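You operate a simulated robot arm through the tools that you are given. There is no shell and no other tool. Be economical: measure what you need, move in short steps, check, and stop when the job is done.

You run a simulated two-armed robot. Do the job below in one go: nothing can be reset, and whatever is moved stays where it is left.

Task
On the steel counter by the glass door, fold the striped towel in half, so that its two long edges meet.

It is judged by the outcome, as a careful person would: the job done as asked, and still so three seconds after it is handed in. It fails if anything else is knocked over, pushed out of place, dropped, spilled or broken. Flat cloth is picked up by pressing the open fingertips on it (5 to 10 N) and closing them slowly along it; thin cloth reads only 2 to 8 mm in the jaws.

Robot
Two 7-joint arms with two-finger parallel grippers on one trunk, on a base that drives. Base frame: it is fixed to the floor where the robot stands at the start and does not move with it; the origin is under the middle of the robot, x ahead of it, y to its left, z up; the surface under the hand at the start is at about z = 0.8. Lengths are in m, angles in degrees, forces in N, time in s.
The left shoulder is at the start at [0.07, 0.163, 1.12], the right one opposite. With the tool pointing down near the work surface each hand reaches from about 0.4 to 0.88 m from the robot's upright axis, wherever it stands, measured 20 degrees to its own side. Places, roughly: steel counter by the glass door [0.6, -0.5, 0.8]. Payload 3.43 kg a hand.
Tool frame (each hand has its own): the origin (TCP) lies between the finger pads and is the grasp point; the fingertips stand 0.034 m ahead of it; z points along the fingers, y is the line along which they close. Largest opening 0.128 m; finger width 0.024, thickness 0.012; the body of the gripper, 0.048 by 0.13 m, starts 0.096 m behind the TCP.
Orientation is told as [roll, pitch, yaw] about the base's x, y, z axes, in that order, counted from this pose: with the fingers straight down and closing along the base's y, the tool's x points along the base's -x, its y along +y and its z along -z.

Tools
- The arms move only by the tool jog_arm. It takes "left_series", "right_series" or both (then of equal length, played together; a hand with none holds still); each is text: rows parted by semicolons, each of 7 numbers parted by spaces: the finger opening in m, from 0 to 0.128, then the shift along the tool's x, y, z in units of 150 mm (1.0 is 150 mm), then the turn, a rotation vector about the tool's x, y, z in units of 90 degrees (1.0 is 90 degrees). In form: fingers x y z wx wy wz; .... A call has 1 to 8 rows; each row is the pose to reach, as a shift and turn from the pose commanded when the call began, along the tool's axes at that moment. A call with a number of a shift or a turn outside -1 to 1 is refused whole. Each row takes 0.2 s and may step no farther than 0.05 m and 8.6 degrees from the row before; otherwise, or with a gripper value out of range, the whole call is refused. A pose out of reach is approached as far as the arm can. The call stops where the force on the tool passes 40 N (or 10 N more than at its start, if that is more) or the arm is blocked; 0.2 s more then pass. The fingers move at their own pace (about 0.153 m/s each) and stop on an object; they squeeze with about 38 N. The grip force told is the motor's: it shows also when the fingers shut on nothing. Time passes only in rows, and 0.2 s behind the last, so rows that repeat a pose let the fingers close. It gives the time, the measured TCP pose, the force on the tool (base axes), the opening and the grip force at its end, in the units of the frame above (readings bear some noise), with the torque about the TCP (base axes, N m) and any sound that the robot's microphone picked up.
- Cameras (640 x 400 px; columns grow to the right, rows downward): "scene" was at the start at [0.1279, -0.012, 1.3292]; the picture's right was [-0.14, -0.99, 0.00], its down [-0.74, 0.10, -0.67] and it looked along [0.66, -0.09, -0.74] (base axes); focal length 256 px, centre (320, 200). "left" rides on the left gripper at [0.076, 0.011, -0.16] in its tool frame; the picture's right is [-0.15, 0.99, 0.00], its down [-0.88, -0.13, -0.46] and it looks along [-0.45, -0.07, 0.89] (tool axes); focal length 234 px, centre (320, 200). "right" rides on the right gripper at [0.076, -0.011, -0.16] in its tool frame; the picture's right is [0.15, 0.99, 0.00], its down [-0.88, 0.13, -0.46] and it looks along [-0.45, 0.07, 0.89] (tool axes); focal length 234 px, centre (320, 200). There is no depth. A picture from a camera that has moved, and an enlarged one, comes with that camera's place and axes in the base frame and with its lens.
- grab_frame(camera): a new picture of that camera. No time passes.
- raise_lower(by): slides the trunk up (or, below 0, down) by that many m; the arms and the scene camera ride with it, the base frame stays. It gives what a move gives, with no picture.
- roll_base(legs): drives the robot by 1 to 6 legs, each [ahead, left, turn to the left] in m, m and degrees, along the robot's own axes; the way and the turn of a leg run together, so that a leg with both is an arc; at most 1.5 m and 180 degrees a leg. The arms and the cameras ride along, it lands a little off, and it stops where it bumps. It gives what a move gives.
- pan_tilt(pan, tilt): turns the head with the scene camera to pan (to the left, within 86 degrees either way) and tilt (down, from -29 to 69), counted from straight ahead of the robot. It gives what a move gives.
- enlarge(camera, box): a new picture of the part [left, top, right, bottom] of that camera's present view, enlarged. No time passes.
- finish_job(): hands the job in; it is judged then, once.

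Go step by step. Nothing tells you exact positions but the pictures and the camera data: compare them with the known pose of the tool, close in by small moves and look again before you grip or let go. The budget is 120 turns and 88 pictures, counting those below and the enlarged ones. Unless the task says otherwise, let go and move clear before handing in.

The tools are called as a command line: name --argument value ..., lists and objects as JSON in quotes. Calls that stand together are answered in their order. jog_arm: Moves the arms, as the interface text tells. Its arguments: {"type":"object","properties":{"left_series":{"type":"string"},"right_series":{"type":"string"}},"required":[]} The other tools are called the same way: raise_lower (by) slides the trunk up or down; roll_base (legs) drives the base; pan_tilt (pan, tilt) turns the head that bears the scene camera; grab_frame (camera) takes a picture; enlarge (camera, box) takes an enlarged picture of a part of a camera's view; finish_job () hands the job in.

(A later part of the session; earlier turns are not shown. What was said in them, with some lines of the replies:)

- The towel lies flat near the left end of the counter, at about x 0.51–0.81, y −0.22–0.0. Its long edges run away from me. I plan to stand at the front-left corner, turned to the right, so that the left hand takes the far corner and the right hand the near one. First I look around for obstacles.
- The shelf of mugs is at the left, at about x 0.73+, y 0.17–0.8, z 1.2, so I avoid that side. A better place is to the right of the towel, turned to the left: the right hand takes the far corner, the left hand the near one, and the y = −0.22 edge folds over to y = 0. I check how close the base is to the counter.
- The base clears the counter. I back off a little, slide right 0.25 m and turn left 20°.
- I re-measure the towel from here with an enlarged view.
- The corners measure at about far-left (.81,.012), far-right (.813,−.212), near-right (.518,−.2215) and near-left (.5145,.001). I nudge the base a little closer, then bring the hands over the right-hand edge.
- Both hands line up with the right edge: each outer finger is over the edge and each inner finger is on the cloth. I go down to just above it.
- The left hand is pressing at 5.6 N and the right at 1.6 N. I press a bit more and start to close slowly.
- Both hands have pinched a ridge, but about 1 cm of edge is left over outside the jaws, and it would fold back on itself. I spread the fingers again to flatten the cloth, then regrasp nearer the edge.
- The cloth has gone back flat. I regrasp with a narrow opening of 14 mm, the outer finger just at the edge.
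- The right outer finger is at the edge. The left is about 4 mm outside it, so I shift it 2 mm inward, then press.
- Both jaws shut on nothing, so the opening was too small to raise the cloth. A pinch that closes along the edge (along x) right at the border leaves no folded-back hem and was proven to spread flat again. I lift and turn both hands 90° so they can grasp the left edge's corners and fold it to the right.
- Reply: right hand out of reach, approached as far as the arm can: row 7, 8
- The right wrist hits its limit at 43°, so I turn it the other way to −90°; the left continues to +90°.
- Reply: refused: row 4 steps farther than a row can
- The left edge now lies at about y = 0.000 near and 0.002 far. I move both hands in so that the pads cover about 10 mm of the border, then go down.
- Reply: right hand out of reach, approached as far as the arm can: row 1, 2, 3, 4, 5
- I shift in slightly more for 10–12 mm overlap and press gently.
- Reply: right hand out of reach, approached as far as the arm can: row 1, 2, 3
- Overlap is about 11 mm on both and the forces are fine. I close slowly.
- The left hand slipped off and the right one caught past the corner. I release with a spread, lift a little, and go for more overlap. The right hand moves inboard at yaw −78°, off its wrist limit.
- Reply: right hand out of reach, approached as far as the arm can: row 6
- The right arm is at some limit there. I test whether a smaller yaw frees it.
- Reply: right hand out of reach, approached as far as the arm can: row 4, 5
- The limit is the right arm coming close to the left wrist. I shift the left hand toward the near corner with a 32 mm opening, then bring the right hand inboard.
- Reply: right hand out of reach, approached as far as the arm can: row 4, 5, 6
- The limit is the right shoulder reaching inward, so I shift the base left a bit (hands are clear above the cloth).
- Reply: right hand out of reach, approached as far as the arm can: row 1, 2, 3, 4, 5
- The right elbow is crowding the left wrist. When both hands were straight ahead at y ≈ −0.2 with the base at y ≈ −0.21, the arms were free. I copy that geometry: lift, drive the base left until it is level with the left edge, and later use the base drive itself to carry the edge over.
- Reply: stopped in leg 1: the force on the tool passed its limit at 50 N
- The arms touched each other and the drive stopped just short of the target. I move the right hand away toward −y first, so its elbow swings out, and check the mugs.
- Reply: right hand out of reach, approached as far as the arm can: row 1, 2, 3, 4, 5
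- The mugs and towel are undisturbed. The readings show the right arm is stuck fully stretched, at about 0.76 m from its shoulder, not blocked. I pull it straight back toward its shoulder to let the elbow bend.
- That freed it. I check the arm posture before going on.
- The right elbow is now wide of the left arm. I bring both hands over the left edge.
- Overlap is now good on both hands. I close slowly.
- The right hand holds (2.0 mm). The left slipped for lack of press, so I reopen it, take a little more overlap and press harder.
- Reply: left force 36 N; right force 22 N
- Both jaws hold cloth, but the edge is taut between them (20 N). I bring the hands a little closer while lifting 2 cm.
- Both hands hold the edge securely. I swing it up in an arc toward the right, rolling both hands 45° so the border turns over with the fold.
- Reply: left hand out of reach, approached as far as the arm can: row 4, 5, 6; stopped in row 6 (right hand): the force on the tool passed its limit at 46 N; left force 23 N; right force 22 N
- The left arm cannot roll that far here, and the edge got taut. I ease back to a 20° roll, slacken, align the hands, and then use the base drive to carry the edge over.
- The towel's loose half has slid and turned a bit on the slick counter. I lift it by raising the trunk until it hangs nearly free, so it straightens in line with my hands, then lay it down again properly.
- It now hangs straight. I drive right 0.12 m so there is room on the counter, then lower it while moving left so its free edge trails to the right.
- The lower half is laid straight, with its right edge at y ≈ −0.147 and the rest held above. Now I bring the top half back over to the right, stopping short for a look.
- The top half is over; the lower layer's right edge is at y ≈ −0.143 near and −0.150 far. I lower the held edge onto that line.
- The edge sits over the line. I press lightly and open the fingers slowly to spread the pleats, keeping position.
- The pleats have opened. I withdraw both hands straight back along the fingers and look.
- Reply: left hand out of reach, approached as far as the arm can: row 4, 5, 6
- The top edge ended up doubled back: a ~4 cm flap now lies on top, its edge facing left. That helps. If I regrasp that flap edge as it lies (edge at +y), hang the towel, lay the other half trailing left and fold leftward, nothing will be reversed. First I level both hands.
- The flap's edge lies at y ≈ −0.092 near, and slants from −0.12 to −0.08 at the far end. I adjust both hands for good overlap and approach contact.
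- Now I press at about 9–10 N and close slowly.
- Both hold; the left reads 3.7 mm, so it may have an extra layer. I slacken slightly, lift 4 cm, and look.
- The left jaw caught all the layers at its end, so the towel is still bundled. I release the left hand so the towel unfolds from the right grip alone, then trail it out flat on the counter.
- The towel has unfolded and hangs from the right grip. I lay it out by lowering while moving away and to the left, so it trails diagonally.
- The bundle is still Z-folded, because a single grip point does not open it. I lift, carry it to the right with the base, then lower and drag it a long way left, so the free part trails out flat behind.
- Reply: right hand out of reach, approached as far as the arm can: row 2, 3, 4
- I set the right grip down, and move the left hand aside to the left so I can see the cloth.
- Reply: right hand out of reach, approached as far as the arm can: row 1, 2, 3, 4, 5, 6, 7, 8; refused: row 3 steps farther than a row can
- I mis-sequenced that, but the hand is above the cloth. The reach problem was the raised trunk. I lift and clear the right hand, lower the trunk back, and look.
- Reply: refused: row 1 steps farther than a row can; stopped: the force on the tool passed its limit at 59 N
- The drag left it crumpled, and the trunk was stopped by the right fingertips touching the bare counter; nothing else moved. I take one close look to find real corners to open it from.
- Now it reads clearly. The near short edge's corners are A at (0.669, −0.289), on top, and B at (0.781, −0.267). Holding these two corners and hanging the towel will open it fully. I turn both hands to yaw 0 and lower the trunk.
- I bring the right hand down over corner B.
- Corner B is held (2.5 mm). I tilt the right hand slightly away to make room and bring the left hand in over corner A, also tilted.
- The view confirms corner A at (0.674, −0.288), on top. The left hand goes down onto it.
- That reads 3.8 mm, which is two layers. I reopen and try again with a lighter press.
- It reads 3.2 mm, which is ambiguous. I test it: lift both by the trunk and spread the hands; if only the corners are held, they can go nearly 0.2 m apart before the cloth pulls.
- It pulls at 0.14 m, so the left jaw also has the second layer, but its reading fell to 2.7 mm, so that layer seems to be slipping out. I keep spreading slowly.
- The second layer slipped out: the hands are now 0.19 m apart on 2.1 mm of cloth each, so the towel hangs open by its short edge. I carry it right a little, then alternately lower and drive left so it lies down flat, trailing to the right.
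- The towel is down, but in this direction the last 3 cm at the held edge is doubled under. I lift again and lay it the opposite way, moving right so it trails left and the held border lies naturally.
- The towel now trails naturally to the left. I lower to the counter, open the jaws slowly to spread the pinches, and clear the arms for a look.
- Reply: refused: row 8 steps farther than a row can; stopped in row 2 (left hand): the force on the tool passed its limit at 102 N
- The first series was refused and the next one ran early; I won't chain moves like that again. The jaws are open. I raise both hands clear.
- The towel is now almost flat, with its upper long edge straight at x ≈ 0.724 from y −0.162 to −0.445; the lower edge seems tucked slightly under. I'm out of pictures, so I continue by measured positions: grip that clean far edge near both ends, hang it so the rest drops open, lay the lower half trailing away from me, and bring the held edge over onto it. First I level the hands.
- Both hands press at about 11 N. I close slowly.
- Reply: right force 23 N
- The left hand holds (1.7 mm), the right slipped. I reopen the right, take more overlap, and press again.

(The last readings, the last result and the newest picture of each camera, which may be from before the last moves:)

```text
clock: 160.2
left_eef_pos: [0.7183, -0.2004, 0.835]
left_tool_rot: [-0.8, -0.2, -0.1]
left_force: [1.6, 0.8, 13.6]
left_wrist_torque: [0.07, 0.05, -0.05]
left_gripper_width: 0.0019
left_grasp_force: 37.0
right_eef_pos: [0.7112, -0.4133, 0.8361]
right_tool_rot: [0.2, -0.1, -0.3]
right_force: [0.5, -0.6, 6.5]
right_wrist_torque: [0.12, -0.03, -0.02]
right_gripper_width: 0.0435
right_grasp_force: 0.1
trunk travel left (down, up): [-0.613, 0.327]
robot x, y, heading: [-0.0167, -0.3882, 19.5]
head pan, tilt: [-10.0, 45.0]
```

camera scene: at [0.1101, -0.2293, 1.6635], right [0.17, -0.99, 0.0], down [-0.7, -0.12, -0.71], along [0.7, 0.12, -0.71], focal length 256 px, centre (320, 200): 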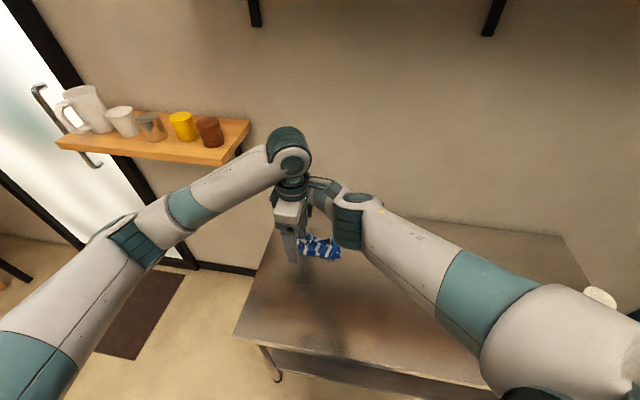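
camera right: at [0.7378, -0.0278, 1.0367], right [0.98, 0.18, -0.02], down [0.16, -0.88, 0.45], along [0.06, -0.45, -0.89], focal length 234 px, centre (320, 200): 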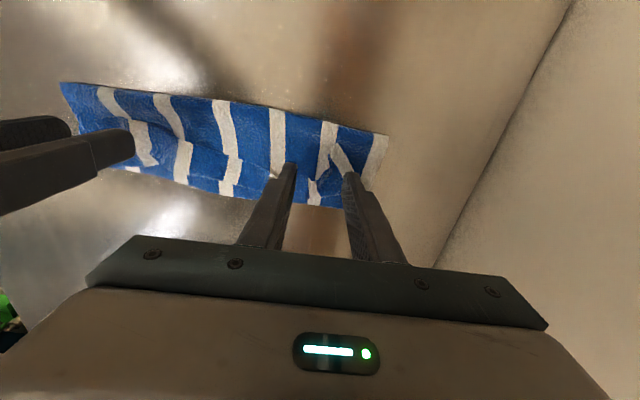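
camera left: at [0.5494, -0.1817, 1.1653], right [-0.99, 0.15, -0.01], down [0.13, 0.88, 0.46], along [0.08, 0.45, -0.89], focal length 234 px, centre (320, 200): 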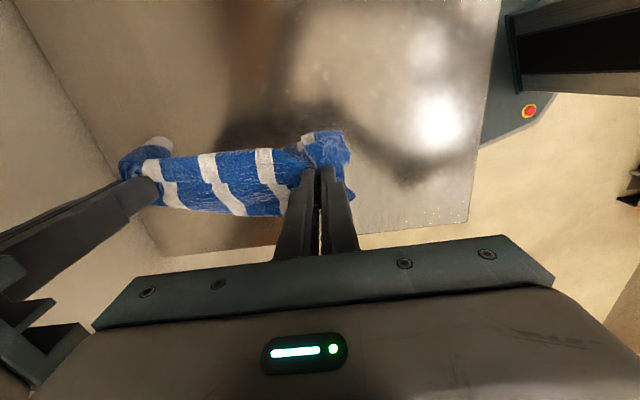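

jog_arm --right_series "0.044 0 0 0.005 0 0 0; 0.039 0 0 0.005 0 0 0; 0.033 0 0 0.005 0 0 0; 0.027 0 0 0.005 0 0 0; 0.02 0 0 0.005 0 0 0; 0.013 0 0 0.005 0 0 0; 0.006 0 0 0.005 0 0 0; 0 0 0 0.005 0 0 0"

```text
clock: 162.0
left_eef_pos: [0.7184, -0.2015, 0.8346]
left_tool_rot: [-0.9, -0.2, 0.1]
left_force: [1.2, -3.7, 7.7]
left_wrist_torque: [-0.09, 0.04, -0.02]
left_gripper_width: 0.0019
left_grasp_force: 36.4
right_eef_pos: [0.7092, -0.4119, 0.836]
right_tool_rot: [0.2, -0.1, -0.3]
right_force: [1.5, 2.7, 21.9]
right_wrist_torque: [0.17, -0.06, -0.03]
right_gripper_width: 0.003
right_grasp_force: 37.4
trunk travel left (down, up): [-0.613, 0.327]
robot x, y, heading: [-0.0146, -0.3918, 19.5]
head pan, tilt: [-10.0, 45.0]
```

Both hold the far edge (1.9 and 3.0 mm). I raise the trunk so the towel hangs free and its tucked side drops open.

raise_lower --by 0.22

```text
clock: 164.3
left_eef_pos: [0.7197, -0.2001, 1.0539]
left_tool_rot: [-0.8, 0.0, 0.0]
left_force: [0.1, -0.3, -0.4]
left_wrist_torque: [-0.05, 0.02, 0.06]
left_gripper_width: 0.0021
left_grasp_force: 36.9
right_eef_pos: [0.7108, -0.4117, 1.0529]
right_tool_rot: [0.1, 0.2, -0.2]
right_force: [0.2, 0.7, -0.6]
right_wrist_torque: [-0.01, 0.02, -0.01]
right_gripper_width: 0.0025
right_grasp_force: 36.9
trunk travel left (down, up): [-0.833, 0.107]
robot x, y, heading: [-0.0218, -0.3895, 19.4]
head pan, tilt: [-10.0, 45.0]
```

I now lay the lower half: alternating small trunk drops with hand moves toward me, so the free edge trails away.

jog_arm --left_series "0 0.02 0 -0.067 0 0 0; 0 0.04 0 -0.067 0 0 0" --right_series "0 0.02 0 0 0 0 0; 0 0.04 0 0 0 0 0"

raise_lower --by -0.04

jog_arm --left_series "0 0.1 0 0 0 0 0; 0 0.2 0 0 0 0 0" --right_series "0 0.1 0 0 0 0 0; 0 0.2 0 0 0 0 0"

raise_lower --by -0.035

jog_arm --left_series "0 0.1 0 0 0 0 0; 0 0.2 0 0 0 0 0" --right_series "0 0.1 0 0 0 0 0; 0 0.2 0 0 0 0 0"

raise_lower --by -0.035

jog_arm --left_series "0 0.1 0 0 0 0 0; 0 0.2 0 0 0 0 0" --right_series "0 0.1 0 0 0 0 0; 0 0.2 0 0 0 0 0"

raise_lower --by -0.035

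jog_arm --left_series "0 0.08 0 0 0 0 0; 0 0.16 0 0 0 0 0" --right_series "0 0.08 0 0 0 0 0; 0 0.16 0 0 0 0 0"

```text
clock: 164.9
left_eef_pos: [0.7139, -0.2002, 1.0625]
left_tool_rot: [-0.8, -0.1, 0.0]
left_force: [0.8, 0.0, -0.4]
left_wrist_torque: [-0.03, -0.01, -0.01]
left_gripper_width: 0.0021
left_grasp_force: 36.6
right_eef_pos: [0.705, -0.4116, 1.054]
right_tool_rot: [0.2, 0.1, -0.2]
right_force: [-0.2, 0.3, -0.3]
right_wrist_torque: [0.0, 0.04, 0.02]
right_gripper_width: 0.0023
right_grasp_force: 37.3
trunk travel left (down, up): [-0.833, 0.107]
robot x, y, heading: [-0.0184, -0.3924, 19.5]
head pan, tilt: [-10.0, 45.0]
```

```text
clock: 165.8
left_eef_pos: [0.7134, -0.2003, 1.0239]
left_tool_rot: [-0.9, -0.1, 0.0]
left_force: [0.2, 0.2, 0.6]
left_wrist_torque: [-0.04, -0.02, 0.04]
left_gripper_width: 0.0019
left_grasp_force: 37.0
right_eef_pos: [0.7051, -0.4106, 1.0131]
right_tool_rot: [0.3, 0.1, -0.3]
right_force: [-0.2, 0.0, -0.4]
right_wrist_torque: [0.01, -0.02, 0.01]
right_gripper_width: 0.0024
right_grasp_force: 37.6
trunk travel left (down, up): [-0.793, 0.147]
robot x, y, heading: [-0.02, -0.3896, 19.3]
head pan, tilt: [-10.0, 45.0]
```

```text
clock: 166.4
left_eef_pos: [0.6833, -0.201, 1.0244]
left_tool_rot: [-0.7, -0.1, 0.0]
left_force: [0.5, 0.9, 0.2]
left_wrist_torque: [-0.04, -0.01, 0.02]
left_gripper_width: 0.0021
left_grasp_force: 36.9
right_eef_pos: [0.6743, -0.4121, 1.0128]
right_tool_rot: [0.1, 0.1, -0.3]
right_force: [0.1, 0.1, 0.1]
right_wrist_torque: [0.04, -0.01, 0.0]
right_gripper_width: 0.0027
right_grasp_force: 37.0
trunk travel left (down, up): [-0.793, 0.147]
robot x, y, heading: [-0.0167, -0.39, 19.5]
head pan, tilt: [-10.0, 45.0]
```

```text
clock: 167.2
left_eef_pos: [0.6829, -0.2001, 0.9883]
left_tool_rot: [-0.8, 0.0, 0.0]
left_force: [0.0, -0.6, 0.5]
left_wrist_torque: [-0.03, -0.04, 0.02]
left_gripper_width: 0.0021
left_grasp_force: 36.8
right_eef_pos: [0.6756, -0.4112, 0.9779]
right_tool_rot: [0.1, 0.1, -0.3]
right_force: [-0.5, -1.0, 0.3]
right_wrist_torque: [0.03, -0.03, 0.02]
right_gripper_width: 0.0023
right_grasp_force: 37.4
trunk travel left (down, up): [-0.758, 0.182]
robot x, y, heading: [-0.0189, -0.3879, 19.6]
head pan, tilt: [-10.0, 45.0]
```

```text
clock: 167.8
left_eef_pos: [0.6526, -0.2021, 0.9897]
left_tool_rot: [-1.0, -0.1, 0.1]
left_force: [-0.4, -0.3, -0.3]
left_wrist_torque: [-0.02, -0.01, 0.01]
left_gripper_width: 0.0019
left_grasp_force: 37.0
right_eef_pos: [0.6449, -0.4128, 0.979]
right_tool_rot: [0.1, 0.0, -0.2]
right_force: [-0.2, -0.2, -0.9]
right_wrist_torque: [0.03, 0.0, 0.03]
right_gripper_width: 0.0024
right_grasp_force: 37.3
trunk travel left (down, up): [-0.758, 0.182]
robot x, y, heading: [-0.0189, -0.3888, 19.6]
head pan, tilt: [-10.0, 45.0]
```

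```text
clock: 168.5
left_eef_pos: [0.6533, -0.2015, 0.9541]
left_tool_rot: [-0.8, 0.1, -0.1]
left_force: [-1.0, -0.3, -0.3]
left_wrist_torque: [-0.04, -0.01, -0.02]
left_gripper_width: 0.002
left_grasp_force: 37.1
right_eef_pos: [0.6464, -0.4135, 0.9433]
right_tool_rot: [0.2, 0.1, -0.3]
right_force: [-0.8, 0.5, 0.7]
right_wrist_torque: [0.02, -0.01, -0.01]
right_gripper_width: 0.0026
right_grasp_force: 37.3
trunk travel left (down, up): [-0.723, 0.217]
robot x, y, heading: [-0.0192, -0.3905, 19.4]
head pan, tilt: [-10.0, 45.0]
```

```text
clock: 169.1
left_eef_pos: [0.6244, -0.1995, 0.954]
left_tool_rot: [-0.8, -0.1, -0.1]
left_force: [0.3, -0.2, 0.5]
left_wrist_torque: [-0.02, -0.01, 0.02]
left_gripper_width: 0.002
left_grasp_force: 36.7
right_eef_pos: [0.6156, -0.413, 0.943]
right_tool_rot: [0.0, 0.1, -0.3]
right_force: [-0.5, 0.5, -0.4]
right_wrist_torque: [0.01, 0.0, 0.03]
right_gripper_width: 0.0027
right_grasp_force: 37.4
trunk travel left (down, up): [-0.723, 0.217]
robot x, y, heading: [-0.0169, -0.3893, 19.4]
head pan, tilt: [-10.0, 45.0]
```

```text
clock: 169.9
left_eef_pos: [0.6226, -0.2012, 0.9202]
left_tool_rot: [-0.8, -0.1, -0.1]
left_force: [0.3, -0.1, 0.4]
left_wrist_torque: [0.0, -0.02, 0.02]
left_gripper_width: 0.0019
left_grasp_force: 37.0
right_eef_pos: [0.6157, -0.4126, 0.9068]
right_tool_rot: [0.1, 0.2, -0.3]
right_force: [0.1, 1.1, 0.3]
right_wrist_torque: [0.0, 0.05, 0.0]
right_gripper_width: 0.0028
right_grasp_force: 37.4
trunk travel left (down, up): [-0.688, 0.252]
robot x, y, heading: [-0.0207, -0.3875, 19.3]
head pan, tilt: [-10.0, 45.0]
```

```text
clock: 170.5
left_eef_pos: [0.6, -0.2013, 0.9205]
left_tool_rot: [-0.8, -0.1, 0.0]
left_force: [-0.1, -0.2, -0.5]
left_wrist_torque: [-0.03, -0.01, -0.01]
left_gripper_width: 0.002
left_grasp_force: 36.6
right_eef_pos: [0.5924, -0.4115, 0.9079]
right_tool_rot: [0.1, 0.1, -0.2]
right_force: [0.1, 0.3, -1.0]
right_wrist_torque: [-0.01, -0.01, 0.01]
right_gripper_width: 0.0024
right_grasp_force: 36.6
trunk travel left (down, up): [-0.688, 0.252]
robot x, y, heading: [-0.0226, -0.3903, 19.5]
head pan, tilt: [-10.0, 45.0]
```

Now the return: I bring the held edge back over, away from me, onto the laid edge at x ≈ 0.70.

jog_arm --left_series "0 -0.095 0 0 0 0 0; 0 -0.22 0 0 0 0 0; 0 -0.35 0 0.1 0 0 0; 0 -0.456 0 0.22 0 0 0; 0 -0.545 0 0.36 0 0 0; 0 -0.633 0 0.503 0 0 0; 0 -0.633 0 0.503 0 0 0" --right_series "0 -0.095 0 0 0 0 0; 0 -0.22 0 0 0 0 0; 0 -0.35 0 0.08 0 0 0; 0 -0.456 0 0.18 0 0 0; 0 -0.545 0 0.3 0 0 0; 0 -0.624 0 0.42 0 0 0; 0 -0.624 0 0.42 0 0 0"

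```text
clock: 172.1
left_eef_pos: [0.6957, -0.2011, 0.846]
left_tool_rot: [-1.0, -0.1, 0.0]
left_force: [-0.7, -0.2, 0.0]
left_wrist_torque: [-0.03, -0.01, -0.02]
left_gripper_width: 0.002
left_grasp_force: 37.2
right_eef_pos: [0.6871, -0.4137, 0.8443]
right_tool_rot: [0.2, 0.0, -0.2]
right_force: [-1.1, 0.4, 1.4]
right_wrist_torque: [0.01, -0.05, 0.02]
right_gripper_width: 0.0024
right_grasp_force: 37.1
trunk travel left (down, up): [-0.688, 0.252]
robot x, y, heading: [-0.0189, -0.3906, 19.5]
head pan, tilt: [-10.0, 45.0]
```

I lower to a light press and open slowly to spread the pinches.

jog_arm --left_series "0 0 0 0.025 0 0 0; 0 0 0 0.05 0 0 0; 0.008 0 0 0.05 0 0 0; 0.016 0 0 0.05 0 0 0; 0.024 0 0 0.05 0 0 0; 0.032 0 0 0.05 0 0 0; 0.042 0 0 0.05 0 0 0; 0.042 0 0 0.05 0 0 0" --right_series "0 0 0 0.02 0 0 0; 0 0 0 0.04 0 0 0; 0.008 0 0 0.04 0 0 0; 0.016 0 0 0.04 0 0 0; 0.024 0 0 0.04 0 0 0; 0.032 0 0 0.04 0 0 0; 0.042 0 0 0.04 0 0 0; 0.042 0 0 0.04 0 0 0"

```text
clock: 173.9
left_eef_pos: [0.696, -0.203, 0.8365]
left_tool_rot: [-0.8, -0.1, 0.0]
left_force: [0.0, 0.1, -0.7]
left_wrist_torque: [0.01, -0.01, 0.02]
left_gripper_width: 0.0421
left_grasp_force: 0.1
right_eef_pos: [0.6854, -0.4139, 0.8381]
right_tool_rot: [0.1, 0.1, -0.2]
right_force: [-0.7, 0.0, 0.0]
right_wrist_torque: [0.0, 0.01, 0.0]
right_gripper_width: 0.042
right_grasp_force: 0.1
trunk travel left (down, up): [-0.688, 0.252]
robot x, y, heading: [-0.0204, -0.3906, 19.7]
head pan, tilt: [-10.0, 45.0]
```

Both have released. I lift the hands straight up, clear of the towel.

jog_arm --left_series "0.042 0 0 -0.05 0 0 0; 0.042 0 0 -0.15 0 0 0; 0.042 0 0 -0.4 0 0 0; 0.042 0 0 -0.7 0 0 0; 0.042 0 0 -0.95 0 0 0" --right_series "0.042 0 0 -0.05 0 0 0; 0.042 0 0 -0.15 0 0 0; 0.042 0 0 -0.4 0 0 0; 0.042 0 0 -0.7 0 0 0; 0.042 0 0 -0.95 0 0 0"

enlarge --camera "left" --box '[0, 0, 640, 400]'

```text
clock: 175.1
left_eef_pos: [0.6926, -0.1991, 0.9797]
left_tool_rot: [-0.8, 0.0, 0.0]
left_force: [0.1, 0.1, -0.6]
left_wrist_torque: [0.03, -0.06, 0.0]
left_gripper_width: 0.0424
left_grasp_force: 0.2
right_eef_pos: [0.6868, -0.415, 0.9813]
right_tool_rot: [0.1, 0.1, -0.3]
right_force: [-0.6, 0.0, 0.0]
right_wrist_torque: [0.01, -0.04, -0.02]
right_gripper_width: 0.0421
right_grasp_force: 0.0
trunk travel left (down, up): [-0.688, 0.252]
robot x, y, heading: [-0.0208, -0.3876, 19.3]
head pan, tilt: [-10.0, 45.0]
```

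```text
refused: no pictures are left
```

I have no pictures left to check with, and the hands are open and clear, so I hand it in.

finish_job

```text
The job is handed in.
```

I handed the job in with the towel folded so that its long edges should meet, but I could not check it. I had run out of pictures, so I did the last fold from measured positions alone.

- **The fold:** I picked up the far long edge with both hands and let the towel hang open. Then I laid it down and brought that edge back over to about x 0.70. I estimate the edges meet to within a couple of centimetres, but I don't know how neat the fold is. There may be a small bulge along it, and the side that looked tucked under beforehand may not have opened fully.
- **Position:** The towel is now about 0.2 m to the right of where it started on the counter.
- **Contact along the way:** It took several tries. The two arms touched each other once, and the fingertips hit the bare counter hard twice (59 N and 102 N). I saw no damage and nothing knocked over or out of place, but I have no picture from after the last attempts.
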